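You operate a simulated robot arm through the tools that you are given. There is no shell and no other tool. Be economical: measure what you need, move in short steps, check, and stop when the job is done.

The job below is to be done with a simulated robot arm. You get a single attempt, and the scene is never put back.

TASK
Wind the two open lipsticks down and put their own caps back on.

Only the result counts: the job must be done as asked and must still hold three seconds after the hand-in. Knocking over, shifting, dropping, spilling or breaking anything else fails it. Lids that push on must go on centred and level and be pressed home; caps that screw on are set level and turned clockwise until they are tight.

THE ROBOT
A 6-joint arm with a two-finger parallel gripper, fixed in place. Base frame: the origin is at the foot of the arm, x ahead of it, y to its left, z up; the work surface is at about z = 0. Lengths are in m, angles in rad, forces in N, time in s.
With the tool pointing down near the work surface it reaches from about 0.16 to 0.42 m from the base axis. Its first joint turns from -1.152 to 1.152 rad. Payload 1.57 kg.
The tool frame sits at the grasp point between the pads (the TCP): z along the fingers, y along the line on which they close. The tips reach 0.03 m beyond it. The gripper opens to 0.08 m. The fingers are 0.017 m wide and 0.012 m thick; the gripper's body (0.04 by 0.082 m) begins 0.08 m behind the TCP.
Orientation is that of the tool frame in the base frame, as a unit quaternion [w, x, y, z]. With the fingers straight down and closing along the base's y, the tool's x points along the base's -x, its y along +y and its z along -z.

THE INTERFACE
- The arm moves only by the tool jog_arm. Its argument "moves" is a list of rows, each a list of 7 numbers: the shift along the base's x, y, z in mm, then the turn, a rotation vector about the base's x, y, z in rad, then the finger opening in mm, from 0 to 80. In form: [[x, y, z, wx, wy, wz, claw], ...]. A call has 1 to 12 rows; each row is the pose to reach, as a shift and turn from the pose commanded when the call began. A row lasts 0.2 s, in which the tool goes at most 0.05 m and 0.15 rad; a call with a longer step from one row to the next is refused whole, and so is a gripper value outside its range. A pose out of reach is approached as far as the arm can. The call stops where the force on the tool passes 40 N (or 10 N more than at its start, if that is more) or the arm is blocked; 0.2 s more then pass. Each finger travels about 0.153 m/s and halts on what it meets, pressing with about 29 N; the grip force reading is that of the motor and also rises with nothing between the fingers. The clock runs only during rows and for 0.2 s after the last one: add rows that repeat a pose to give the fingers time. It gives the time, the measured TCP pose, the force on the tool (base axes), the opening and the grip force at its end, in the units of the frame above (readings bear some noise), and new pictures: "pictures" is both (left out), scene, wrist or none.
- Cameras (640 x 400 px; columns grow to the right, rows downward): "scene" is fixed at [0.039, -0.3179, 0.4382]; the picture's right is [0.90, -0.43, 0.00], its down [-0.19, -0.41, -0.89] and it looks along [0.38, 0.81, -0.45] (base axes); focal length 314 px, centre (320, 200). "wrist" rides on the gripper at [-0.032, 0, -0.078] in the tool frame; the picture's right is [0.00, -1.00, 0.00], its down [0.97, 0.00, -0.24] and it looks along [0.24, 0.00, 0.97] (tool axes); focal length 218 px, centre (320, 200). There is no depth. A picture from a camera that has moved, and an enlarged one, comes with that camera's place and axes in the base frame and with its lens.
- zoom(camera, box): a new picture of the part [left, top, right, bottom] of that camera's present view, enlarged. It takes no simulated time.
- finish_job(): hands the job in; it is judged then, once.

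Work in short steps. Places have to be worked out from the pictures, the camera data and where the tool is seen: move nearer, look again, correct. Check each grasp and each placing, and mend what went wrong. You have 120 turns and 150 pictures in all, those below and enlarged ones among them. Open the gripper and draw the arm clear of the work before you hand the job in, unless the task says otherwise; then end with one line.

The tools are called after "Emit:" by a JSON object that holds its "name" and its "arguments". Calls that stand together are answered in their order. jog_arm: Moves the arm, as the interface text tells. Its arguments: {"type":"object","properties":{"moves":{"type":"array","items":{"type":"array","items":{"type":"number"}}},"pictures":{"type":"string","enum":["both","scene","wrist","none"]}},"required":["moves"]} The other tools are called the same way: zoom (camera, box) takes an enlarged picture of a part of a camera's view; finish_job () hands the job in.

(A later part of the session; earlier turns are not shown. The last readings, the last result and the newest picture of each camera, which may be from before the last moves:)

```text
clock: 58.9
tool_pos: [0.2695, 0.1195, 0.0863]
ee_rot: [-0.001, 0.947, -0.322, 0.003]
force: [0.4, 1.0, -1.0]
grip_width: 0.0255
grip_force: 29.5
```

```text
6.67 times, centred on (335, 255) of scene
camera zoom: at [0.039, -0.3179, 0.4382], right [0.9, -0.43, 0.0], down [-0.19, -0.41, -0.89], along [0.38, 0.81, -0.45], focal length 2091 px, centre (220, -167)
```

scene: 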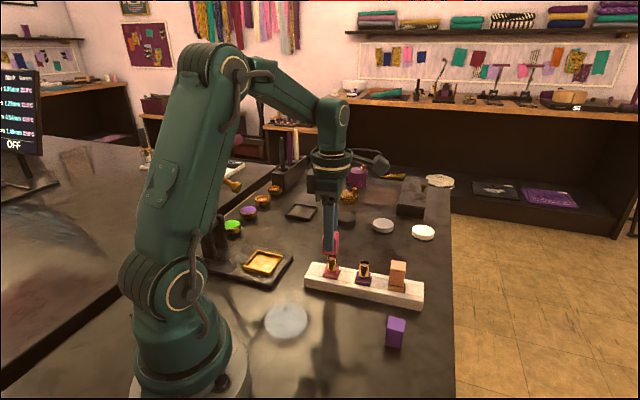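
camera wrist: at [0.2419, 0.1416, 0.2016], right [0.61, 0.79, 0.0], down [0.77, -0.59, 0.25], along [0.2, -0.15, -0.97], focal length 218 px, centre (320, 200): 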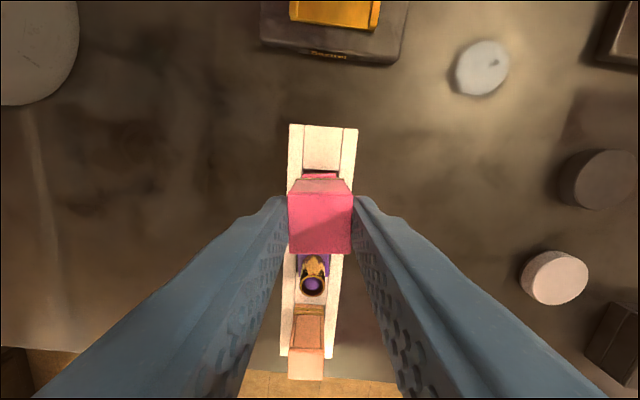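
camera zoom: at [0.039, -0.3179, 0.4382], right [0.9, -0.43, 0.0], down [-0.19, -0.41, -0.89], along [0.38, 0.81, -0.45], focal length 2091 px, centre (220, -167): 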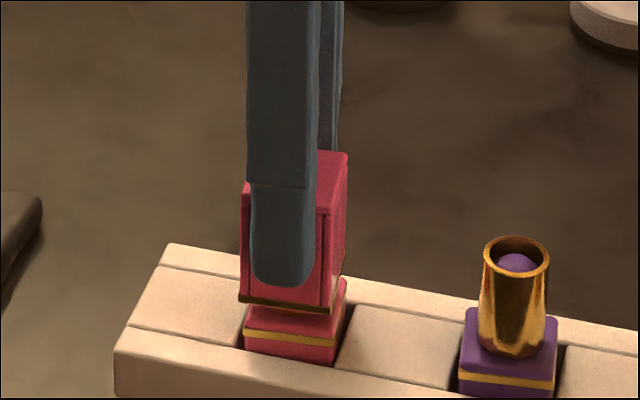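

Cap is ~1 mm left; nudge (+1.1,−0.5) and continue down.

Emit:
{"name": "jog_arm", "arguments": {"moves": [[1.1, -0.5, 0, 0, 0, 0, 20], [1.1, -0.5, -2, 0, 0, 0, 20], [1.1, -0.5, -4, 0, 0, 0, 20], [1.1, -0.5, -6, 0, 0, 0, 20], [1.1, -0.5, -7, 0, 0, 0, 20]], "pictures": "none"}}

Emit:
{"name": "zoom", "arguments": {"camera": "scene", "box": [310, 225, 360, 285]}}

```text
clock: 60.1
tool_pos: [0.2723, 0.1179, 0.0803]
ee_rot: [-0.001, 0.947, -0.323, 0.003]
force: [-1.2, 1.2, 3.2]
grip_width: 0.0258
grip_force: 29.6
```

```text
6.67 times, centred on (335, 255) of scene
camera zoom: at [0.039, -0.3179, 0.4382], right [0.9, -0.43, 0.0], down [-0.19, -0.41, -0.89], along [0.38, 0.81, -0.45], focal length 2091 px, centre (220, -167)
```

zoom: 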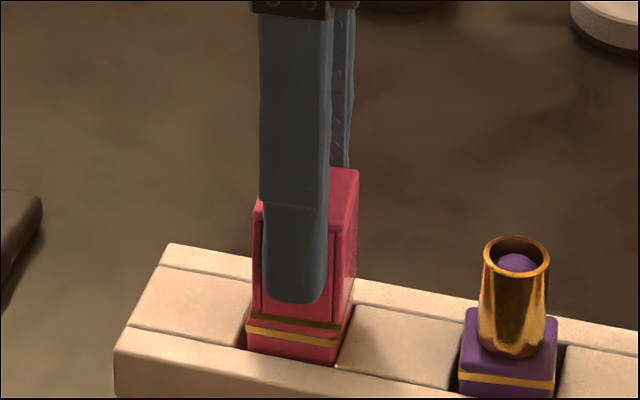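

Nearly seated, first contact felt. Press home in 1 mm steps.

Emit:
{"name": "jog_arm", "arguments": {"moves": [[0, 0, -1, 0, 0, 0, 20], [0, 0, -2, 0, 0, 0, 20], [0, 0, -3, 0, 0, 0, 20], [0, 0, -4, 0, 0, 0, 20]], "pictures": "none"}}

Emit:
{"name": "zoom", "arguments": {"camera": "scene", "box": [310, 225, 360, 285]}}

```text
clock: 61.1
tool_pos: [0.2721, 0.1185, 0.0753]
ee_rot: [0.0, 0.947, -0.322, 0.005]
force: [2.0, -2.8, 26.3]
grip_width: 0.0256
grip_force: 28.9
```

```text
6.67 times, centred on (335, 255) of scene
camera zoom: at [0.0389, -0.318, 0.4382], right [0.9, -0.43, 0.0], down [-0.19, -0.41, -0.89], along [0.38, 0.81, -0.45], focal length 2091 px, centre (220, -167)
```

zoom: 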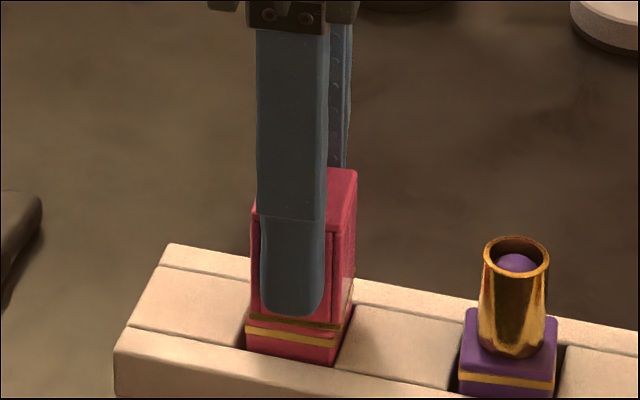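

Emit:
{"name": "zoom", "arguments": {"camera": "scene", "box": [315, 240, 355, 280]}}

Emit:
{"name": "zoom", "arguments": {"camera": "scene", "box": [378, 255, 418, 295]}}

```text
10.00 times, centred on (335, 260) of scene
camera zoom: at [0.0389, -0.318, 0.4382], right [0.9, -0.43, 0.0], down [-0.19, -0.41, -0.89], along [0.38, 0.81, -0.45], focal length 3137 px, centre (170, -400)
```

zoom: 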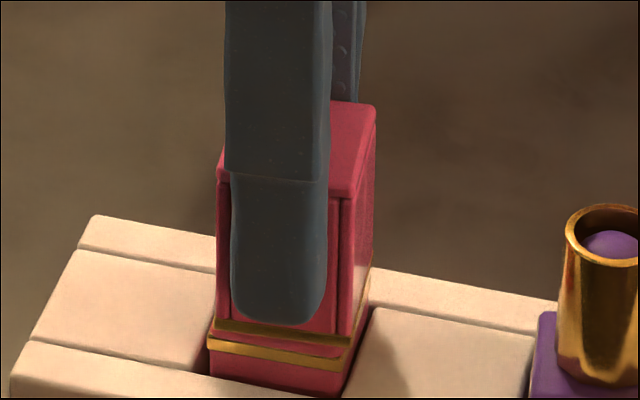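

```text
10.00 times, centred on (398, 275) of scene
camera zoom: at [0.0389, -0.318, 0.4382], right [0.9, -0.43, 0.0], down [-0.19, -0.41, -0.89], along [0.38, 0.81, -0.45], focal length 3137 px, centre (-460, -550)
```

zoom: 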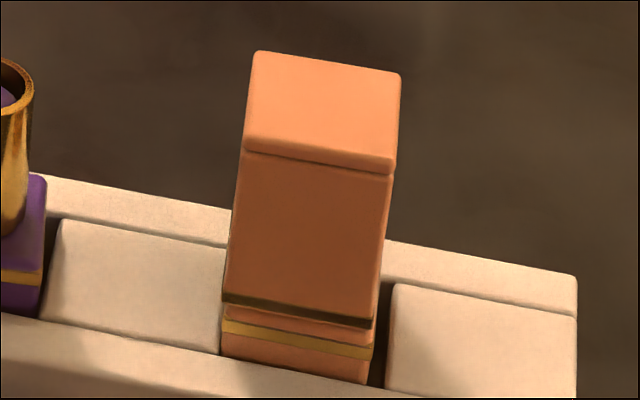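

The pink cap's bands sit even closer together than the factory-capped peach one, and it's level. Release, rise, and look before a confirming press on top.

Emit:
{"name": "jog_arm", "arguments": {"moves": [[0, 0, 2, 0, 0, 0, 22], [0, 0, 2, 0, 0, 0, 40], [0, 0, 2, 0, 0, 0, 50], [0, 0, 40, 0, 0, 0, 50], [0, 0, 55, 0, 0, 0, 20], [0, 0, 55, 0, 0, 0, 0], [0, 0, 55, 0, 0, 0, 0]]}}

Emit:
{"name": "zoom", "arguments": {"camera": "scene", "box": [290, 230, 450, 360]}}

Emit:
{"name": "zoom", "arguments": {"camera": "scene", "box": [315, 240, 355, 280]}}

```text
clock: 62.7
tool_pos: [0.2697, 0.1179, 0.1316]
ee_rot: [-0.001, 0.947, -0.322, 0.003]
force: [-0.1, -0.5, 0.0]
grip_width: 0.0003
grip_force: 20.8
camera wrist: at [0.2434, 0.1382, 0.2104], right [0.61, 0.79, 0.0], down [0.77, -0.59, 0.25], along [0.2, -0.15, -0.97], focal length 218 px, centre (320, 200)
```

scene: 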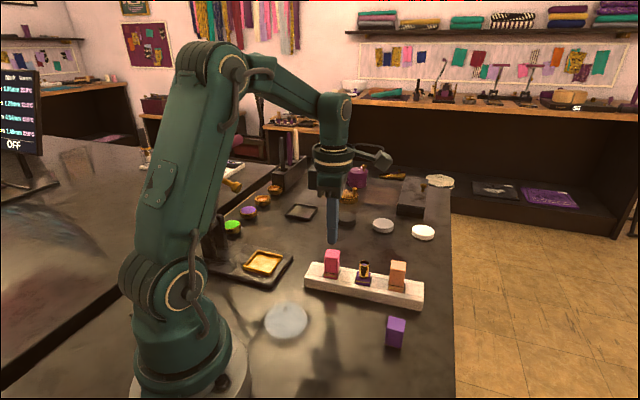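
wrist: 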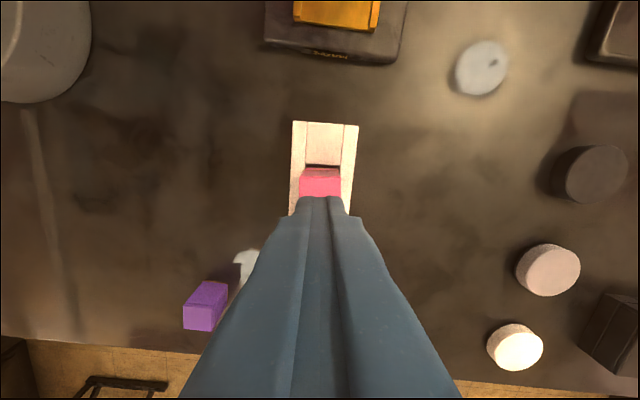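

```text
3.08 times, centred on (370, 295) of scene
camera zoom: at [0.039, -0.3179, 0.4382], right [0.9, -0.43, 0.0], down [-0.19, -0.41, -0.89], along [0.38, 0.81, -0.45], focal length 965 px, centre (166, -92)
```

zoom: 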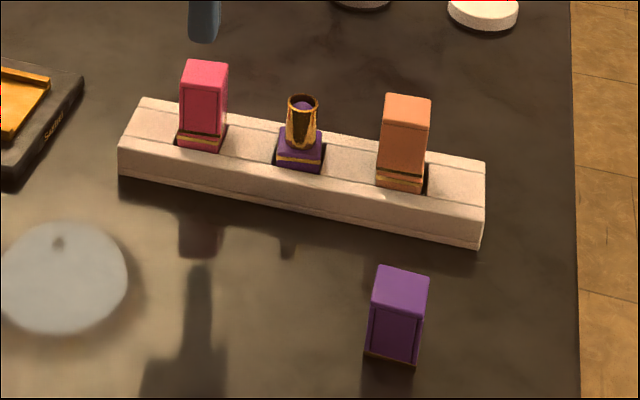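

```text
10.00 times, centred on (335, 260) of scene
camera zoom: at [0.039, -0.3179, 0.4382], right [0.9, -0.43, 0.0], down [-0.19, -0.41, -0.89], along [0.38, 0.81, -0.45], focal length 3137 px, centre (170, -400)
```

zoom: 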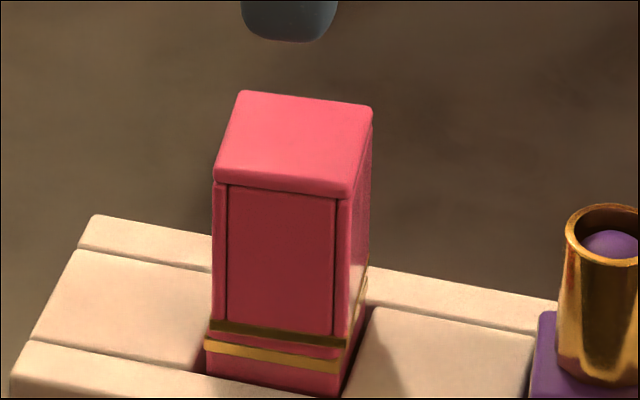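

Looks well seated. A confirming press on the cap's top with closed fingers.

Emit:
{"name": "jog_arm", "arguments": {"moves": [[1.5, 0.5, -15, 0, 0, 0, 0], [1.5, 0.5, -20, 0, 0, 0, 0], [1.5, 0.5, -23, 0, 0, 0, 0], [1.5, 0.5, -25, 0, 0, 0, 0], [1.5, 0.5, -26.5, 0, 0, 0, 0], [1.5, 0.5, -28, 0, 0, 0, 0]], "pictures": "none"}}

Emit:
{"name": "zoom", "arguments": {"camera": "scene", "box": [315, 240, 355, 280]}}

```text
clock: 64.1
tool_pos: [0.2731, 0.1191, 0.1034]
ee_rot: [-0.001, 0.946, -0.323, 0.004]
force: [-0.8, -0.3, 9.7]
grip_width: 0.0001
grip_force: 21.0
```

```text
10.00 times, centred on (335, 260) of scene
camera zoom: at [0.0389, -0.3179, 0.4382], right [0.9, -0.43, 0.0], down [-0.19, -0.41, -0.89], along [0.38, 0.81, -0.45], focal length 3137 px, centre (170, -400)
```

zoom: 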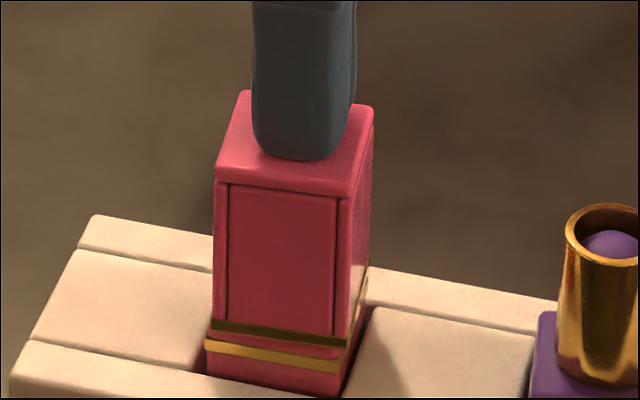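

Emit:
{"name": "jog_arm", "arguments": {"moves": [[0, 0, -1.5, 0, 0, 0, 0], [0, 0, -3, 0, 0, 0, 0], [0, 0, -4.5, 0, 0, 0, 0], [0, 0, -4.5, 0, 0, 0, 0]], "pictures": "none"}}

Emit:
{"name": "zoom", "arguments": {"camera": "scene", "box": [315, 240, 355, 280]}}

```text
clock: 64.6
tool_pos: [0.2734, 0.1185, 0.1039]
ee_rot: [-0.003, 0.947, -0.322, 0.007]
force: [-2.6, -0.4, 14.7]
grip_width: 0.0
grip_force: 21.1
stopped in row 2: the force on the tool passed its limit (the readings are from after the stop); the commanded pose is now the measured one
```

```text
10.00 times, centred on (335, 260) of scene
camera zoom: at [0.0389, -0.3179, 0.4382], right [0.9, -0.43, 0.0], down [-0.19, -0.41, -0.89], along [0.38, 0.81, -0.45], focal length 3137 px, centre (170, -400)
```

zoom: 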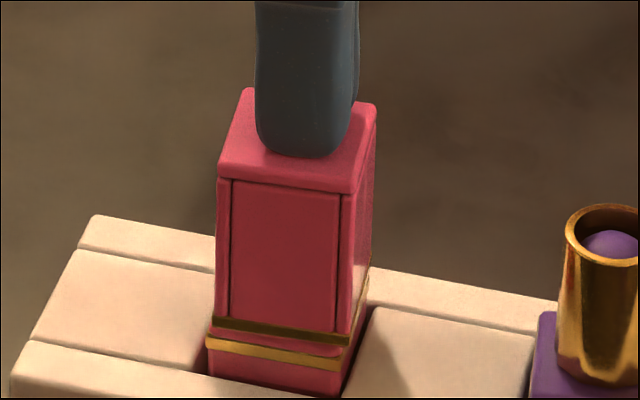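

Force limit reached: the cap is home. Rise and travel to the purple cap at about (0.297,−0.048).

Emit:
{"name": "jog_arm", "arguments": {"moves": [[0, 0, 30, 0, 0, 0, 0], [0, 0, 55, 0, 0, 0, 0], [0, -40, 55, 0, 0, -0.05, 30], [8, -80, 55, 0, 0, -0.1, 60], [16, -125, 55, 0, 0, -0.117, 70], [24, -166, 40, 0, 0, -0.117, 70], [24, -166, 30, 0, 0, -0.117, 70], [24, -166, 30, 0, 0, -0.117, 70]]}}

Emit:
{"name": "zoom", "arguments": {"camera": "scene", "box": [290, 230, 450, 360]}}

Emit:
{"name": "zoom", "arguments": {"camera": "wrist", "box": [260, 140, 380, 260]}}

Emit:
{"name": "zoom", "arguments": {"camera": "scene", "box": [315, 240, 355, 280]}}

```text
clock: 66.4
tool_pos: [0.2994, -0.0457, 0.1299]
ee_rot: [-0.002, 0.926, -0.376, 0.005]
force: [0.2, -0.2, -0.3]
grip_width: 0.0698
grip_force: 0.1
camera wrist: at [0.2738, -0.0236, 0.2091], right [0.7, 0.72, 0.01], down [0.69, -0.68, 0.25], along [0.18, -0.17, -0.97], focal length 218 px, centre (320, 200)
```

scene: 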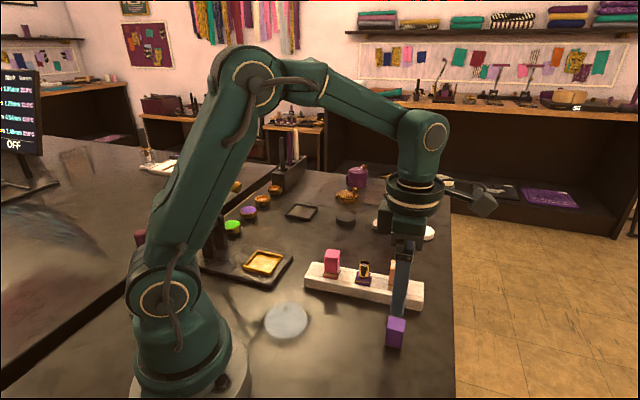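
wrist: 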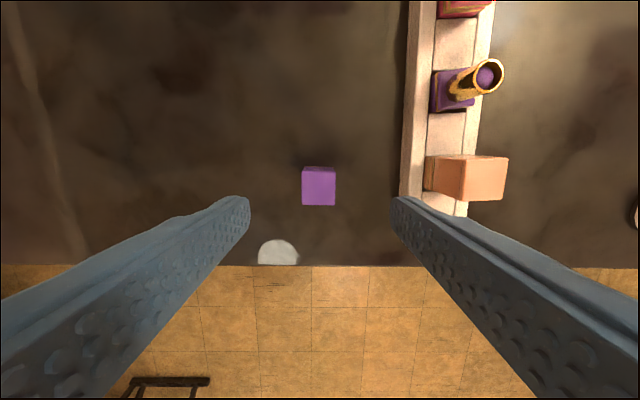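

```text
3.08 times, centred on (370, 295) of scene
camera zoom: at [0.039, -0.3179, 0.4382], right [0.9, -0.43, 0.0], down [-0.19, -0.41, -0.89], along [0.38, 0.81, -0.45], focal length 965 px, centre (166, -92)
```

zoom: 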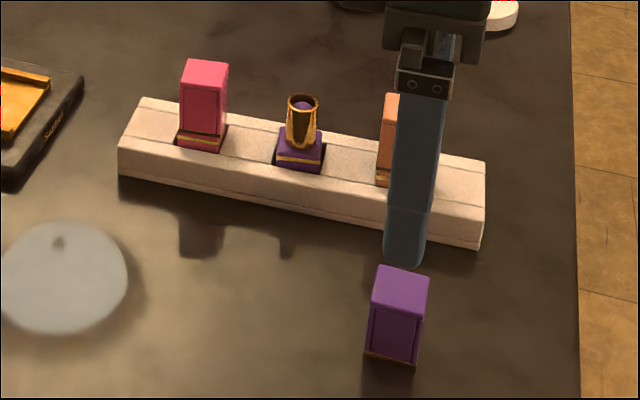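

```text
3.33 times, centred on (320, 200) of wrist
camera zoom: at [0.2738, -0.0236, 0.2091], right [0.7, 0.72, 0.01], down [0.69, -0.68, 0.25], along [0.18, -0.17, -0.97], focal length 728 px, centre (320, 200)
```

zoom: 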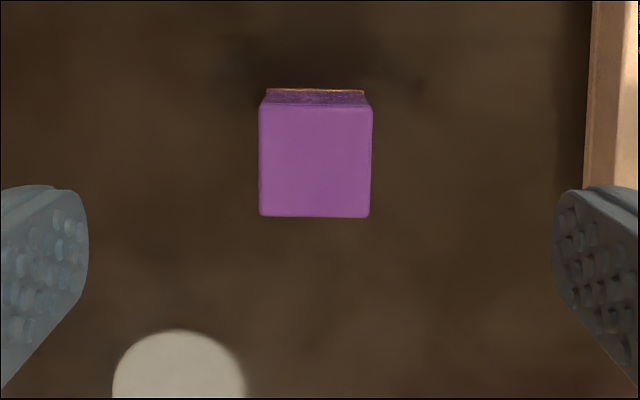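

```text
10.00 times, centred on (335, 260) of scene
camera zoom: at [0.039, -0.3179, 0.4382], right [0.9, -0.43, 0.0], down [-0.19, -0.41, -0.89], along [0.38, 0.81, -0.45], focal length 3137 px, centre (170, -400)
```

zoom: 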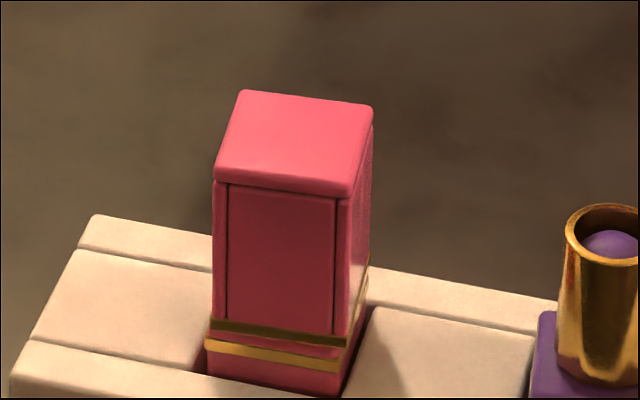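

Purple cap is square to the tool and nearly centred. Correct a slight 0.01 rad tilt, descend to z≈0.046 and close.

Emit:
{"name": "jog_arm", "arguments": {"moves": [[-0.6, -0.6, -30, 0, 0.011, 0, 65], [-0.6, -0.6, -60, 0, 0.011, 0, 55], [-0.6, -0.6, -83, 0, 0.011, 0, 50], [-0.6, -0.6, -83, 0, 0.011, 0, 50]], "pictures": "wrist"}}

```text
clock: 67.4
tool_pos: [0.2957, -0.047, 0.0485]
ee_rot: [0.0, 0.926, -0.377, 0.001]
force: [0.6, 0.3, -0.1]
grip_width: 0.0498
grip_force: 0.1
camera wrist: at [0.2715, -0.024, 0.1279], right [0.7, 0.72, 0.0], down [0.69, -0.68, 0.24], along [0.17, -0.17, -0.97], focal length 218 px, centre (320, 200)
```

wrist: 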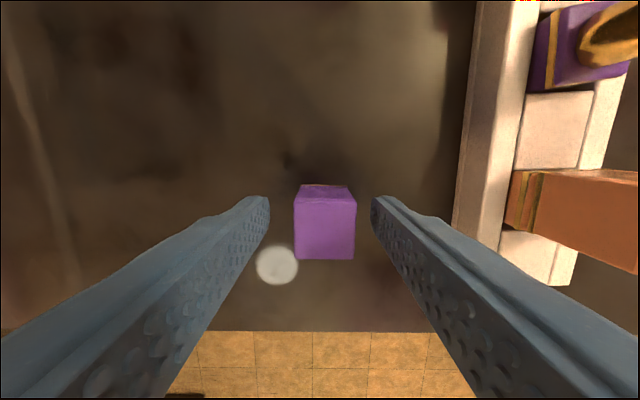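

Cap is 2 mm to the right; shift, lower 1.5 mm and close.

Emit:
{"name": "jog_arm", "arguments": {"moves": [[1.4, 1.4, -1.5, 0, 0, 0, 45], [1.4, 1.4, -1.5, 0, 0, 0, 36], [1.4, 1.4, -1.5, 0, 0, 0, 29], [1.4, 1.4, -1.5, 0, 0, 0, 20], [1.4, 1.4, -1.5, 0, 0, 0, 20]], "pictures": "wrist"}}

```text
clock: 68.6
tool_pos: [0.2979, -0.0456, 0.0491]
ee_rot: [-0.001, 0.926, -0.377, 0.002]
force: [0.3, 0.1, 0.4]
grip_width: 0.026
grip_force: 29.3
camera wrist: at [0.2741, -0.0225, 0.127], right [0.7, 0.72, 0.0], down [0.69, -0.68, 0.24], along [0.17, -0.17, -0.97], focal length 218 px, centre (320, 200)
```

wrist: 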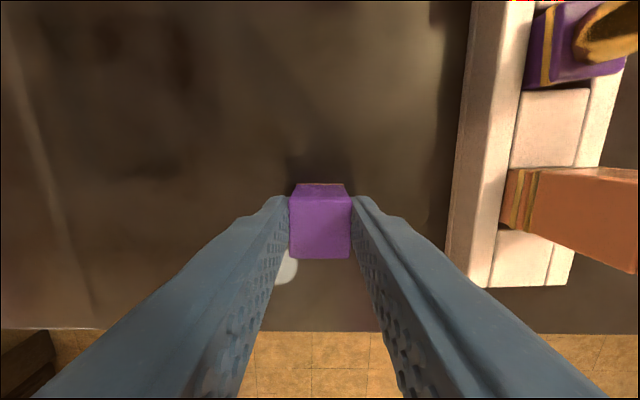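

Held. Lift and carry it to 32 mm short of purple along the rack for a top-down look.

Emit:
{"name": "jog_arm", "arguments": {"moves": [[0, 0, 40, 0, 0, 0, 20], [0, 0, 85, 0, 0, 0, 20], [10, 20, 105, 0, 0, 0.02, 20], [22, 55, 105, 0, 0, 0.037, 20], [35, 85, 105, 0, 0, 0.037, 20], [43, 101, 105, 0, 0, 0.037, 20], [43, 101, 105, 0, 0, 0.037, 20]]}}

Emit:
{"name": "zoom", "arguments": {"camera": "wrist", "box": [260, 60, 380, 260]}}

```text
clock: 70.2
tool_pos: [0.3396, 0.0565, 0.1519]
ee_rot: [-0.001, 0.933, -0.36, 0.001]
force: [-0.1, 0.0, -0.3]
grip_width: 0.0261
grip_force: 28.9
camera wrist: at [0.3151, 0.0782, 0.2304], right [0.67, 0.74, 0.0], down [0.72, -0.65, 0.24], along [0.18, -0.16, -0.97], focal length 218 px, centre (320, 200)
```

scene: 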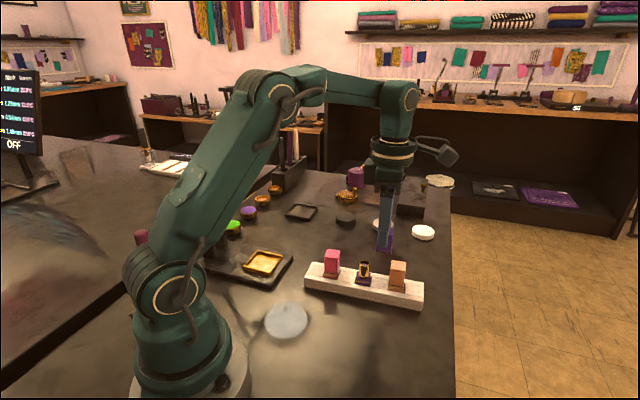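
wrist: 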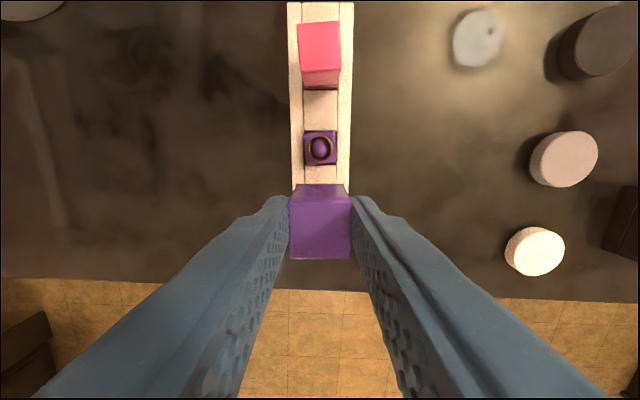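

```text
2.00 times, centred on (320, 160) of wrist
camera zoom: at [0.3151, 0.0782, 0.2304], right [0.67, 0.74, 0.0], down [0.72, -0.65, 0.24], along [0.18, -0.16, -0.97], focal length 436 px, centre (320, 280)
```

zoom: 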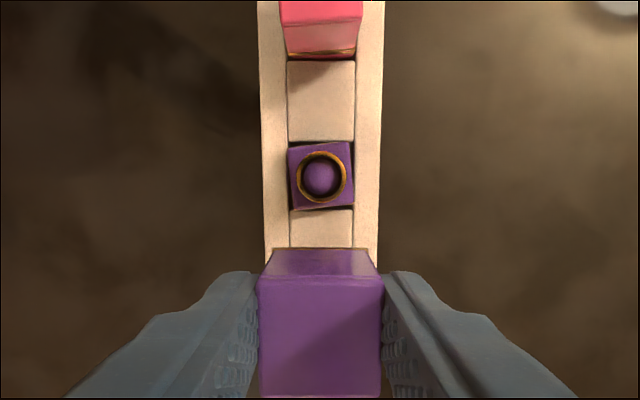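

Ring is −32.1 mm along tool x and +0.7 mm sideways from the held cap; base turned ~+0.1 rad. Move over it (target TCP 0.3163, 0.0785) and lower to just above the sleeve.

Emit:
{"name": "jog_arm", "arguments": {"moves": [[-12, 11, 0, 0, 0, 0.05, 20], [-23.3, 22, 0, 0, 0, 0.1, 20], [-23.3, 22, -15, 0, 0, 0.1, 20], [-23.3, 22, -30, 0, 0, 0.1, 20], [-23.3, 22, -30, 0, 0, 0.1, 20]], "pictures": "none"}}

Emit:
{"name": "zoom", "arguments": {"camera": "scene", "box": [340, 230, 390, 290]}}

Emit:
{"name": "zoom", "arguments": {"camera": "wrist", "box": [270, 120, 370, 300]}}

```text
clock: 71.4
tool_pos: [0.3194, 0.078, 0.1237]
ee_rot: [0.0, 0.95, -0.312, 0.001]
force: [0.7, 1.0, -0.4]
grip_width: 0.0257
grip_force: 28.9
```

```text
6.67 times, centred on (365, 260) of scene
camera zoom: at [0.039, -0.3179, 0.4382], right [0.9, -0.43, 0.0], down [-0.19, -0.41, -0.89], along [0.38, 0.81, -0.45], focal length 2091 px, centre (20, -200)
```

zoom: 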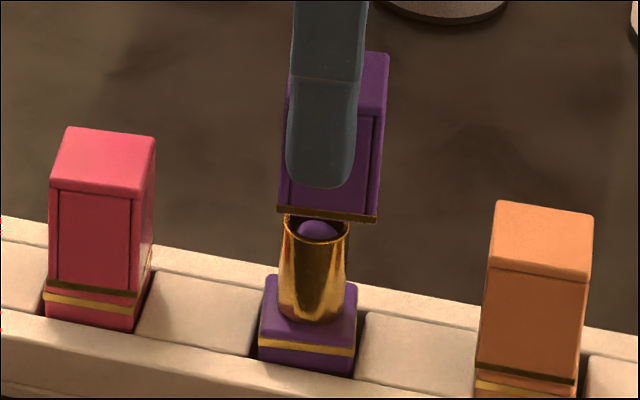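

```text
2.22 times, centred on (320, 210) of wrist
camera zoom: at [0.2913, 0.0969, 0.2015], right [0.59, 0.8, 0.0], down [0.78, -0.58, 0.24], along [0.2, -0.14, -0.97], focal length 485 px, centre (320, 178)
```

zoom: 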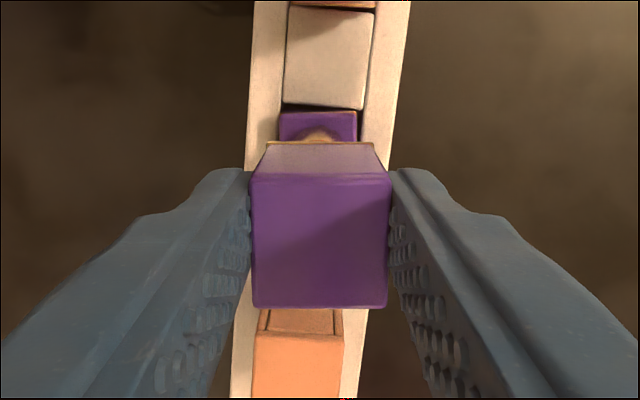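

The cap is ~3.5–4 mm too far toward peach in both views. Correct (−3.5,+1.6).

Emit:
{"name": "jog_arm", "arguments": {"moves": [[-3.5, 1.6, 0, 0, 0, 0, 20], [-3.5, 1.6, 0, 0, 0, 0, 20]], "pictures": "none"}}

Emit:
{"name": "zoom", "arguments": {"camera": "scene", "box": [340, 230, 390, 290]}}

Emit:
{"name": "zoom", "arguments": {"camera": "wrist", "box": [270, 120, 370, 300]}}

```text
clock: 72.0
tool_pos: [0.3159, 0.0784, 0.1227]
ee_rot: [-0.001, 0.95, -0.312, 0.001]
force: [-0.2, 0.0, -0.3]
grip_width: 0.0261
grip_force: 29.2
```

```text
6.67 times, centred on (365, 260) of scene
camera zoom: at [0.039, -0.3179, 0.4382], right [0.9, -0.43, 0.0], down [-0.19, -0.41, -0.89], along [0.38, 0.81, -0.45], focal length 2091 px, centre (20, -200)
```

zoom: 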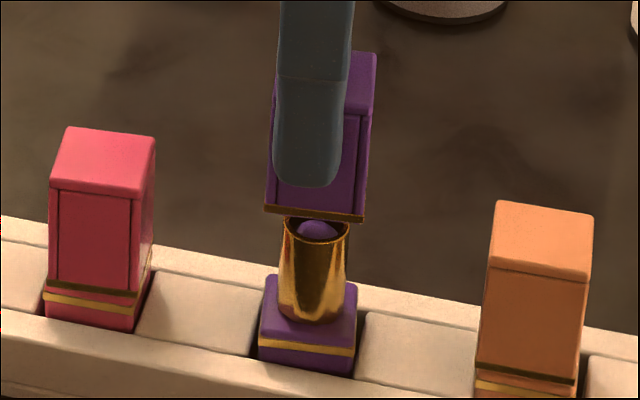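

```text
2.22 times, centred on (320, 210) of wrist
camera zoom: at [0.2884, 0.0987, 0.2013], right [0.59, 0.8, 0.0], down [0.78, -0.58, 0.24], along [0.19, -0.14, -0.97], focal length 485 px, centre (320, 178)
```

zoom: 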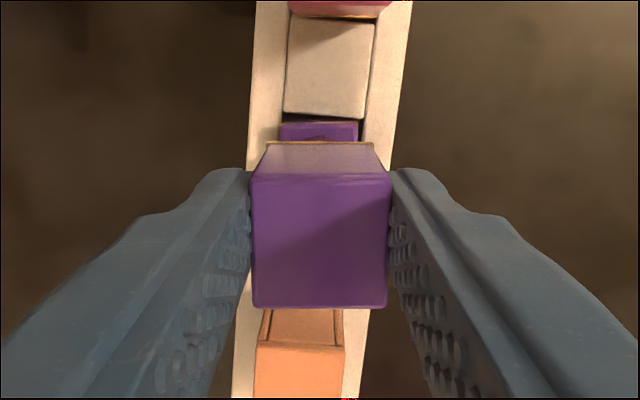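

Almost there; nudge (−0.9,+0.3) and lower 22 mm over the sleeve.

Emit:
{"name": "jog_arm", "arguments": {"moves": [[-0.9, 0.3, 0, 0, 0, 0, 20], [-0.9, 0.3, -6, 0, 0, 0, 20], [-0.9, 0.3, -12, 0, 0, 0, 20], [-0.9, 0.3, -18, 0, 0, 0, 20], [-0.9, 0.3, -22, 0, 0, 0, 20], [-0.9, 0.3, -22, 0, 0, 0, 20]], "pictures": "none"}}

Emit:
{"name": "zoom", "arguments": {"camera": "scene", "box": [340, 230, 390, 290]}}

```text
clock: 73.4
tool_pos: [0.3123, 0.0801, 0.1006]
ee_rot: [-0.001, 0.95, -0.312, 0.001]
force: [0.9, 0.8, -0.4]
grip_width: 0.0259
grip_force: 28.7
```

```text
6.67 times, centred on (365, 260) of scene
camera zoom: at [0.039, -0.3179, 0.4382], right [0.9, -0.43, 0.0], down [-0.19, -0.41, -0.89], along [0.38, 0.81, -0.45], focal length 2091 px, centre (20, -200)
```

zoom: 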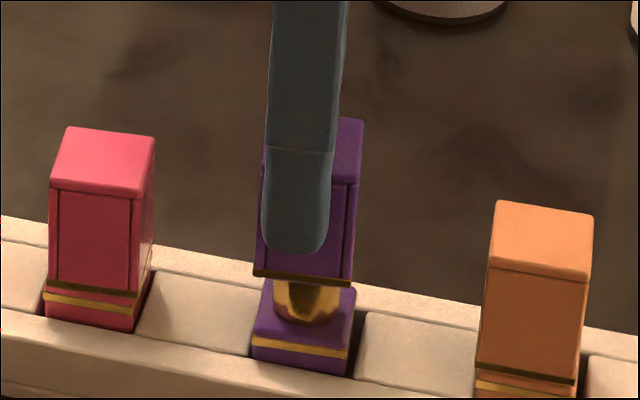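

Cap is on the sleeve with no force. Continue down.

Emit:
{"name": "jog_arm", "arguments": {"moves": [[0, 0, -5, 0, 0, 0, 20], [0, 0, -10, 0, 0, 0, 20], [0, 0, -14, 0, 0, 0, 20], [0, 0, -17, 0, 0, 0, 20], [0, 0, -19, 0, 0, 0, 20]], "pictures": "none"}}

Emit:
{"name": "zoom", "arguments": {"camera": "scene", "box": [340, 230, 390, 290]}}

```text
clock: 74.6
tool_pos: [0.3126, 0.0792, 0.0818]
ee_rot: [-0.001, 0.95, -0.313, 0.001]
force: [0.1, -0.4, 0.6]
grip_width: 0.026
grip_force: 29.1
```

```text
6.67 times, centred on (365, 260) of scene
camera zoom: at [0.039, -0.3179, 0.4382], right [0.9, -0.43, 0.0], down [-0.19, -0.41, -0.89], along [0.38, 0.81, -0.45], focal length 2091 px, centre (20, -200)
```

zoom: 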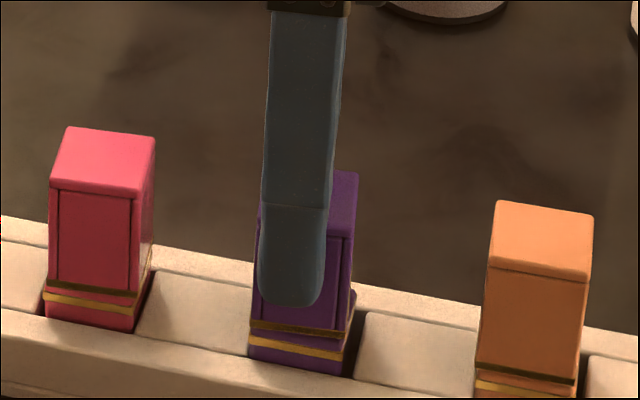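

Well aligned and nearly seated. Press home in small steps.

Emit:
{"name": "jog_arm", "arguments": {"moves": [[0, 0, -1.5, 0, 0, 0, 20], [0, 0, -3, 0, 0, 0, 20], [0, 0, -4.5, 0, 0, 0, 20], [0, 0, -6, 0, 0, 0, 20], [0, 0, -7, 0, 0, 0, 20]], "pictures": "none"}}

Emit:
{"name": "zoom", "arguments": {"camera": "scene", "box": [340, 230, 390, 290]}}

```text
clock: 75.8
tool_pos: [0.3142, 0.0797, 0.0742]
ee_rot: [-0.001, 0.95, -0.312, 0.003]
force: [-1.3, -2.5, 25.0]
grip_width: 0.0258
grip_force: 28.9
```

```text
6.67 times, centred on (365, 260) of scene
camera zoom: at [0.0389, -0.3179, 0.4382], right [0.9, -0.43, 0.0], down [-0.19, -0.41, -0.89], along [0.38, 0.81, -0.45], focal length 2091 px, centre (20, -200)
```

zoom: 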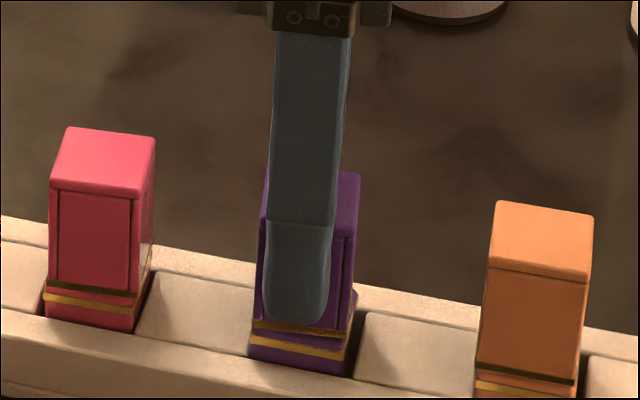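

Contact is firm (25 N). Release, rise, and inspect.

Emit:
{"name": "jog_arm", "arguments": {"moves": [[0, 0, 3, 0, 0, 0, 24], [0, 0, 3, 0, 0, 0, 40], [0, 0, 3, 0, 0, 0, 50], [0, 0, 40, 0, 0, 0, 50], [0, 0, 56, 0, 0, 0, 20], [0, 0, 56, 0, 0, 0, 0], [0, 0, 56, 0, 0, 0, 0]], "pictures": "none"}}

Emit:
{"name": "zoom", "arguments": {"camera": "scene", "box": [345, 245, 385, 285]}}

Emit:
{"name": "zoom", "arguments": {"camera": "wrist", "box": [270, 120, 370, 230]}}

```text
clock: 77.4
tool_pos: [0.3148, 0.0786, 0.1317]
ee_rot: [-0.001, 0.95, -0.312, 0.001]
force: [-0.2, -0.3, -0.8]
grip_width: 0.0
grip_force: 21.3
```

```text
10.00 times, centred on (365, 265) of scene
camera zoom: at [0.039, -0.3179, 0.4382], right [0.9, -0.43, 0.0], down [-0.19, -0.41, -0.89], along [0.38, 0.81, -0.45], focal length 3137 px, centre (-130, -450)
```

zoom: 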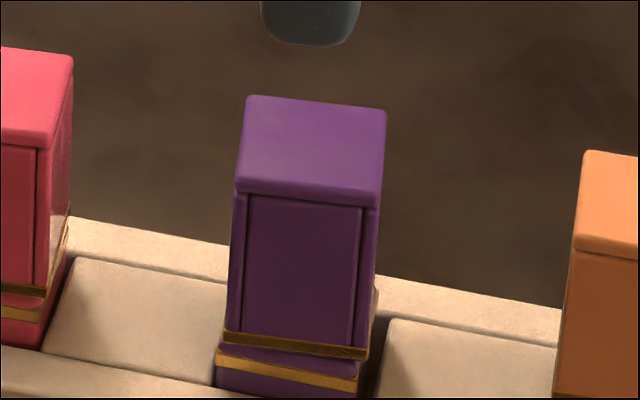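

```text
3.64 times, centred on (320, 175) of wrist
camera zoom: at [0.2885, 0.0983, 0.2101], right [0.59, 0.8, 0.0], down [0.78, -0.58, 0.24], along [0.2, -0.14, -0.97], focal length 794 px, centre (320, 291)
```

zoom: 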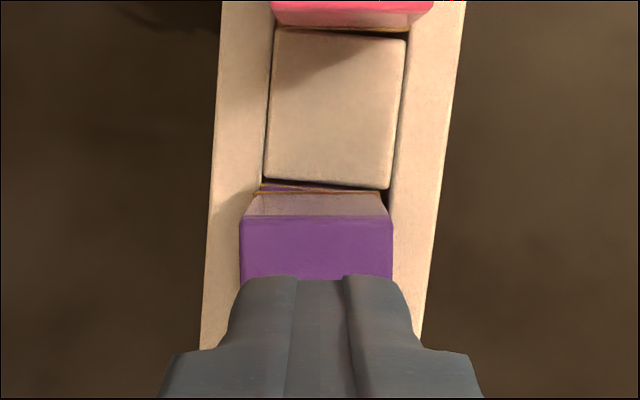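

Seated but slightly uneven (gap larger on the right by <1 mm). Press on the top centre with closed fingers.

Emit:
{"name": "jog_arm", "arguments": {"moves": [[0, 0, -15, 0, 0, 0, 0], [0, 0, -21, 0, 0, 0, 0], [0, 0, -24, 0, 0, 0, 0], [0, 0, -26, 0, 0, 0, 0], [0, 0, -27, 0, 0, 0, 0]], "pictures": "none"}}

Emit:
{"name": "zoom", "arguments": {"camera": "scene", "box": [345, 245, 385, 285]}}

```text
clock: 78.6
tool_pos: [0.3132, 0.0792, 0.105]
ee_rot: [0.0, 0.95, -0.312, 0.002]
force: [0.8, 0.4, -0.6]
grip_width: 0.0
grip_force: 21.3
```

```text
10.00 times, centred on (365, 265) of scene
camera zoom: at [0.039, -0.3179, 0.4382], right [0.9, -0.43, 0.0], down [-0.19, -0.41, -0.89], along [0.38, 0.81, -0.45], focal length 3137 px, centre (-130, -450)
```

zoom: 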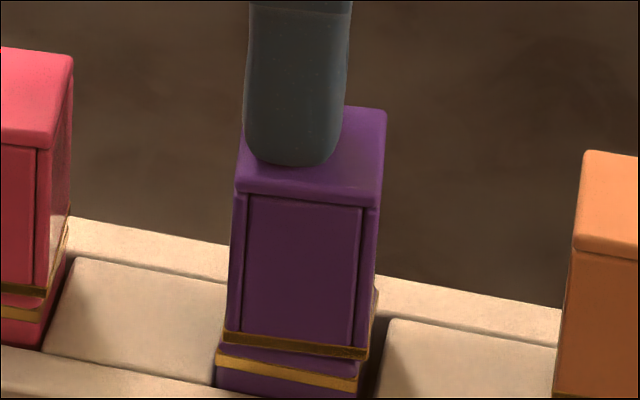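

Tip is ~4 mm left of the cap centre; shift (+3.8,−1.8) and press.

Emit:
{"name": "jog_arm", "arguments": {"moves": [[1.9, -0.9, 3, 0, 0, 0, 0], [3.8, -1.8, 3, 0, 0, 0, 0], [3.8, -1.8, -1, 0, 0, 0, 0], [3.8, -1.8, -3, 0, 0, 0, 0], [3.8, -1.8, -4, 0, 0, 0, 0], [3.8, -1.8, -5, 0, 0, 0, 0], [3.8, -1.8, -6, 0, 0, 0, 0]], "pictures": "none"}}

Emit:
{"name": "zoom", "arguments": {"camera": "scene", "box": [345, 245, 385, 285]}}

```text
clock: 79.9
tool_pos: [0.3183, 0.0774, 0.1036]
ee_rot: [-0.003, 0.951, -0.31, 0.005]
force: [-2.2, -1.4, 13.0]
grip_width: 0.0001
grip_force: 20.8
stopped in row 6: the force on the tool passed its limit (the readings are from after the stop); the commanded pose is now the measured one
```

```text
10.00 times, centred on (365, 265) of scene
camera zoom: at [0.0389, -0.3179, 0.4382], right [0.9, -0.43, 0.0], down [-0.19, -0.41, -0.89], along [0.38, 0.81, -0.45], focal length 3137 px, centre (-130, -450)
```

zoom: 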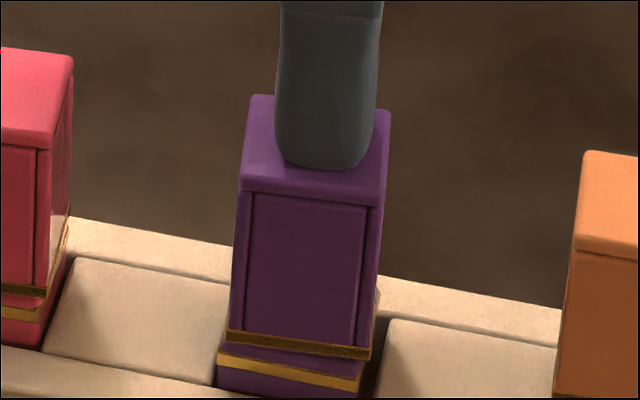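

Force limit reached: home. Rise and inspect.

Emit:
{"name": "jog_arm", "arguments": {"moves": [[0, 0, 20, 0, 0, 0, 0], [0, 0, 50, 0, 0, 0, 0], [0, 0, 70, 0, 0, 0, 30], [-20, -30, 75, 0, 0, 0, 60], [-20, -30, 75, 0, 0, 0, 60]], "pictures": "wrist"}}

Emit:
{"name": "zoom", "arguments": {"camera": "scene", "box": [345, 245, 385, 285]}}

Emit:
{"name": "zoom", "arguments": {"camera": "scene", "box": [290, 230, 450, 360]}}

```text
clock: 81.1
tool_pos: [0.299, 0.0469, 0.1751]
ee_rot: [-0.003, 0.95, -0.312, 0.005]
force: [0.0, 0.6, 0.0]
grip_width: 0.06
grip_force: 0.0
camera wrist: at [0.2723, 0.0662, 0.2538], right [0.59, 0.81, 0.01], down [0.78, -0.58, 0.25], along [0.2, -0.14, -0.97], focal length 218 px, centre (320, 200)
```

wrist: 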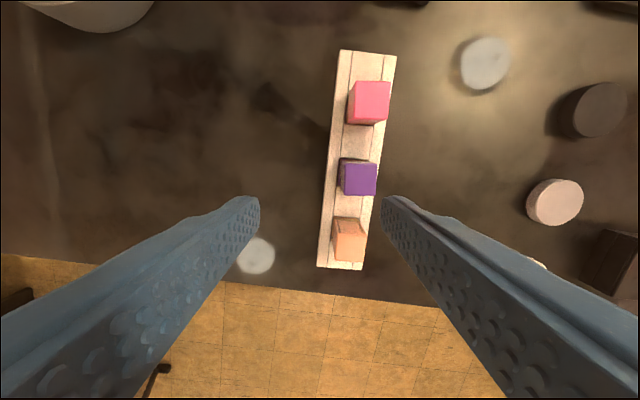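

```text
10.00 times, centred on (365, 265) of scene
camera zoom: at [0.039, -0.3179, 0.4382], right [0.9, -0.43, 0.0], down [-0.19, -0.41, -0.89], along [0.38, 0.81, -0.45], focal length 3137 px, centre (-130, -450)
```

zoom: 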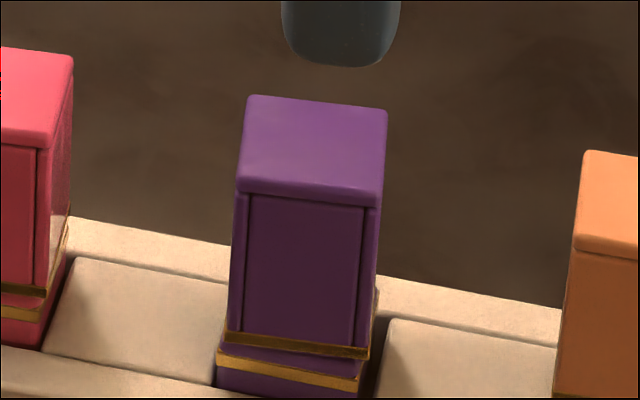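

```text
3.08 times, centred on (370, 295) of scene
camera zoom: at [0.039, -0.3179, 0.4382], right [0.9, -0.43, 0.0], down [-0.19, -0.41, -0.89], along [0.38, 0.81, -0.45], focal length 965 px, centre (166, -92)
```

zoom: 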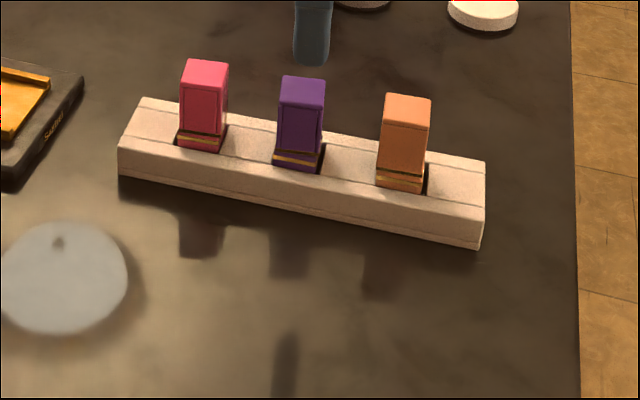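

Purple cap is at the same height as pink, but sits ~1.5 mm off toward peach relative to its base. I'll re-grip it lightly and slide it back to centre.

Emit:
{"name": "jog_arm", "arguments": {"moves": [[8, 16, 0, -0.0026, 0.0113, 0, 60], [15.5, 32, 0, -0.0026, 0.0113, 0, 60], [15.5, 32, -25, -0.0026, 0.0113, 0, 50], [15.5, 32, -45, -0.0026, 0.0113, 0, 50], [15.5, 32, -45, -0.0026, 0.0113, 0, 50]], "pictures": "wrist"}}

Emit:
{"name": "zoom", "arguments": {"camera": "wrist", "box": [260, 140, 380, 240]}}

```text
clock: 82.3
tool_pos: [0.3138, 0.0779, 0.1328]
ee_rot: [0.001, 0.95, -0.312, -0.002]
force: [-0.5, 0.5, -0.4]
grip_width: 0.0499
grip_force: 0.2
camera wrist: at [0.2875, 0.0975, 0.211], right [0.59, 0.81, 0.0], down [0.78, -0.58, 0.24], along [0.19, -0.14, -0.97], focal length 218 px, centre (320, 200)
```

wrist: 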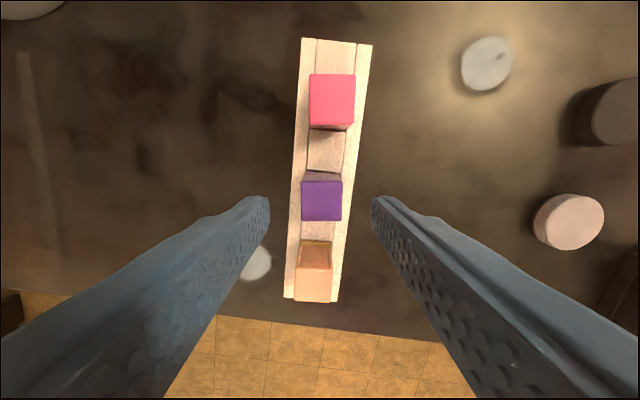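

```text
4.00 times, centred on (320, 190) of wrist
camera zoom: at [0.2875, 0.0975, 0.211], right [0.59, 0.81, 0.0], down [0.78, -0.58, 0.24], along [0.19, -0.14, -0.97], focal length 873 px, centre (320, 240)
```

zoom: 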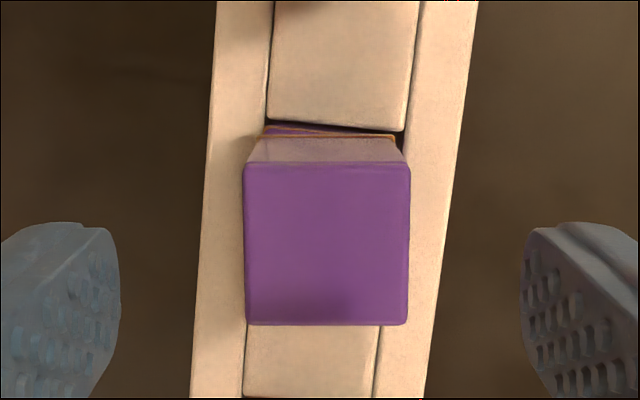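

From above, the base lies square with the rack while the cap is turned ~0.09 rad from it. I grip the cap and turn it −0.09 rad while sliding it ~1 mm back.

Emit:
{"name": "jog_arm", "arguments": {"moves": [[0.6, 0.9, -25, 0, 0, 0, 45], [0.6, 0.9, -47, 0, 0, 0, 42], [0.6, 0.9, -47, 0, 0, 0, 34], [0.6, 0.9, -47, 0, 0, 0, 29], [0.6, 0.9, -47, 0, 0, 0, 22], [0.6, 0.9, -47, 0, 0, 0, 22], [0.2, 1.1, -47, 0, 0, -0.045, 22], [-0.5, 1.6, -47, 0, 0, -0.1, 22], [-0.5, 1.6, -47, 0, 0, -0.1, 22]], "pictures": "none"}}

Emit:
{"name": "zoom", "arguments": {"camera": "scene", "box": [345, 245, 385, 285]}}

```text
clock: 84.3
tool_pos: [0.3143, 0.0786, 0.085]
ee_rot: [0.0, 0.933, -0.36, -0.001]
force: [-0.7, -0.2, 0.4]
grip_width: 0.0257
grip_force: 28.6
```

```text
10.00 times, centred on (365, 265) of scene
camera zoom: at [0.039, -0.3179, 0.4382], right [0.9, -0.43, 0.0], down [-0.19, -0.41, -0.89], along [0.38, 0.81, -0.45], focal length 3137 px, centre (-130, -450)
```

zoom: 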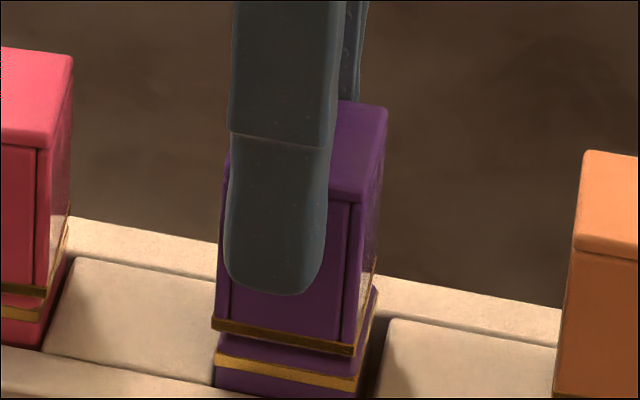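

Now square with the base; ~1 mm left. Nudge (+0.7,−0.5), then press down.

Emit:
{"name": "jog_arm", "arguments": {"moves": [[0.7, -0.5, 0, 0, 0, 0, 22], [0.7, -0.5, -2, 0, 0, 0, 22], [0.7, -0.5, -4, 0, 0, 0, 22], [0.7, -0.5, -5.5, 0, 0, 0, 22], [0.7, -0.5, -7, 0, 0, 0, 22]], "pictures": "none"}}

Emit:
{"name": "zoom", "arguments": {"camera": "scene", "box": [345, 245, 385, 285]}}

```text
clock: 85.5
tool_pos: [0.3144, 0.081, 0.0802]
ee_rot: [0.001, 0.933, -0.359, 0.0]
force: [0.7, -7.8, 25.5]
grip_width: 0.0257
grip_force: 28.6
```

```text
10.00 times, centred on (365, 265) of scene
camera zoom: at [0.0389, -0.3179, 0.4382], right [0.9, -0.43, 0.0], down [-0.19, -0.41, -0.89], along [0.38, 0.81, -0.45], focal length 3137 px, centre (-130, -450)
```

zoom: 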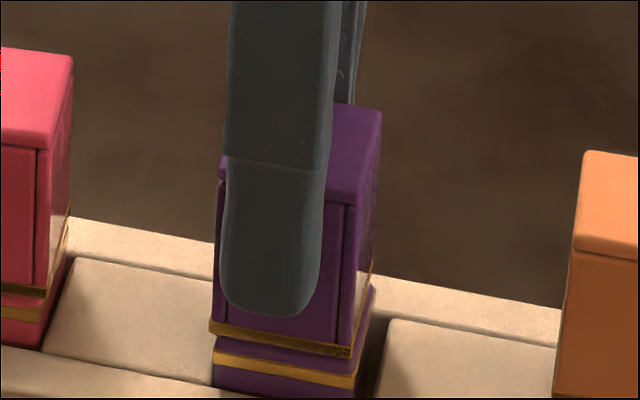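

Bands now match the peach reference (gap ~30 vs 27 px), parallel. Release gently and inspect.

Emit:
{"name": "jog_arm", "arguments": {"moves": [[0, 0, 3, 0, 0, 0, 24], [0, 0, 3, 0, 0, 0, 40], [0, 0, 3, 0, 0, 0, 50], [0, 0, 40, 0, 0, 0, 50], [0, 0, 70, 0, 0, 0, 60], [0, 0, 70, 0, 0, 0, 60]], "pictures": "none"}}

Emit:
{"name": "zoom", "arguments": {"camera": "scene", "box": [315, 240, 415, 300]}}

Emit:
{"name": "zoom", "arguments": {"camera": "wrist", "box": [260, 60, 380, 260]}}

Emit:
{"name": "zoom", "arguments": {"camera": "scene", "box": [345, 245, 385, 285]}}

```text
clock: 86.9
tool_pos: [0.3166, 0.0798, 0.1498]
ee_rot: [0.0, 0.933, -0.359, -0.002]
force: [-0.9, -0.4, 0.4]
grip_width: 0.0598
grip_force: 0.0
```

```text
6.40 times, centred on (365, 270) of scene
camera zoom: at [0.039, -0.3179, 0.4382], right [0.9, -0.43, 0.0], down [-0.19, -0.41, -0.89], along [0.38, 0.81, -0.45], focal length 2008 px, centre (32, -248)
```

zoom: 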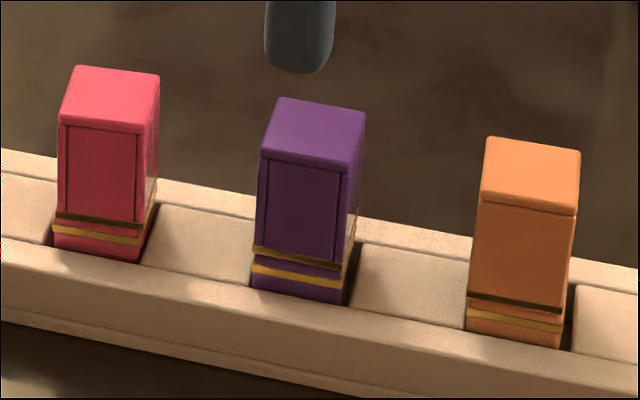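

```text
2.00 times, centred on (320, 160) of wrist
camera zoom: at [0.2927, 0.1026, 0.2288], right [0.67, 0.74, 0.0], down [0.72, -0.65, 0.24], along [0.18, -0.16, -0.97], focal length 436 px, centre (320, 280)
```

zoom: 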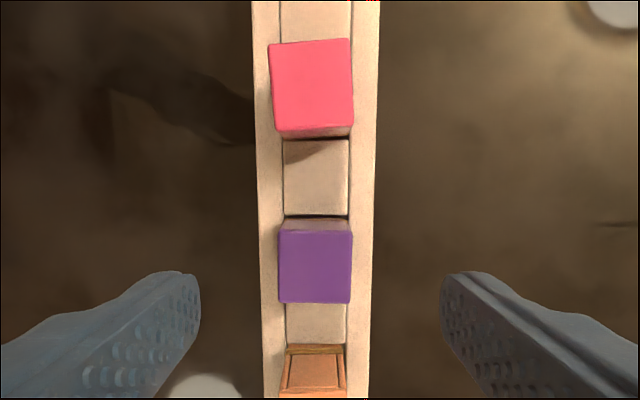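

```text
10.00 times, centred on (365, 265) of scene
camera zoom: at [0.039, -0.3179, 0.4382], right [0.9, -0.43, 0.0], down [-0.19, -0.41, -0.89], along [0.38, 0.81, -0.45], focal length 3137 px, centre (-130, -450)
```

zoom: 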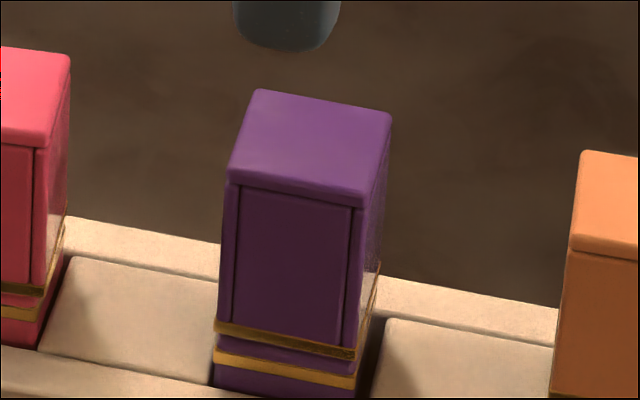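

Purple is now square and centred. One last central press on its top to be sure it's home.

Emit:
{"name": "jog_arm", "arguments": {"moves": [[-1.1, -1.3, 0, 0, 0, 0, 30], [-1.1, -1.3, 0, 0, 0, 0, 0], [-1.1, -1.3, -25, 0, 0, 0, 0], [-1.1, -1.3, -40, 0, 0, 0, 0], [-1.1, -1.3, -40, 0, 0, 0, 0]], "pictures": "none"}}

Emit:
{"name": "zoom", "arguments": {"camera": "scene", "box": [345, 245, 385, 285]}}

```text
clock: 88.1
tool_pos: [0.3145, 0.0798, 0.1104]
ee_rot: [0.001, 0.933, -0.359, -0.001]
force: [-0.1, -0.2, 0.1]
grip_width: 0.0
grip_force: 21.3
```

```text
10.00 times, centred on (365, 265) of scene
camera zoom: at [0.039, -0.3179, 0.4382], right [0.9, -0.43, 0.0], down [-0.19, -0.41, -0.89], along [0.38, 0.81, -0.45], focal length 3137 px, centre (-130, -450)
```

zoom: 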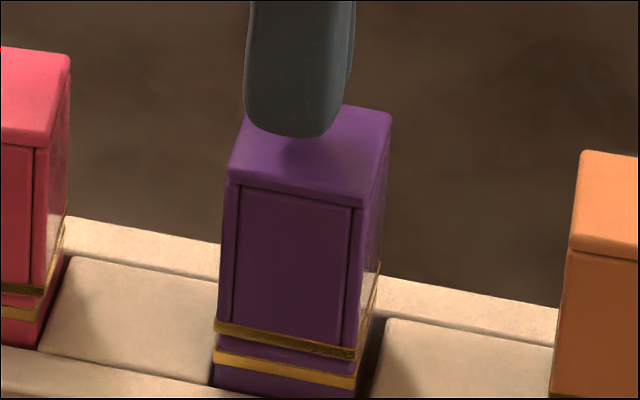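

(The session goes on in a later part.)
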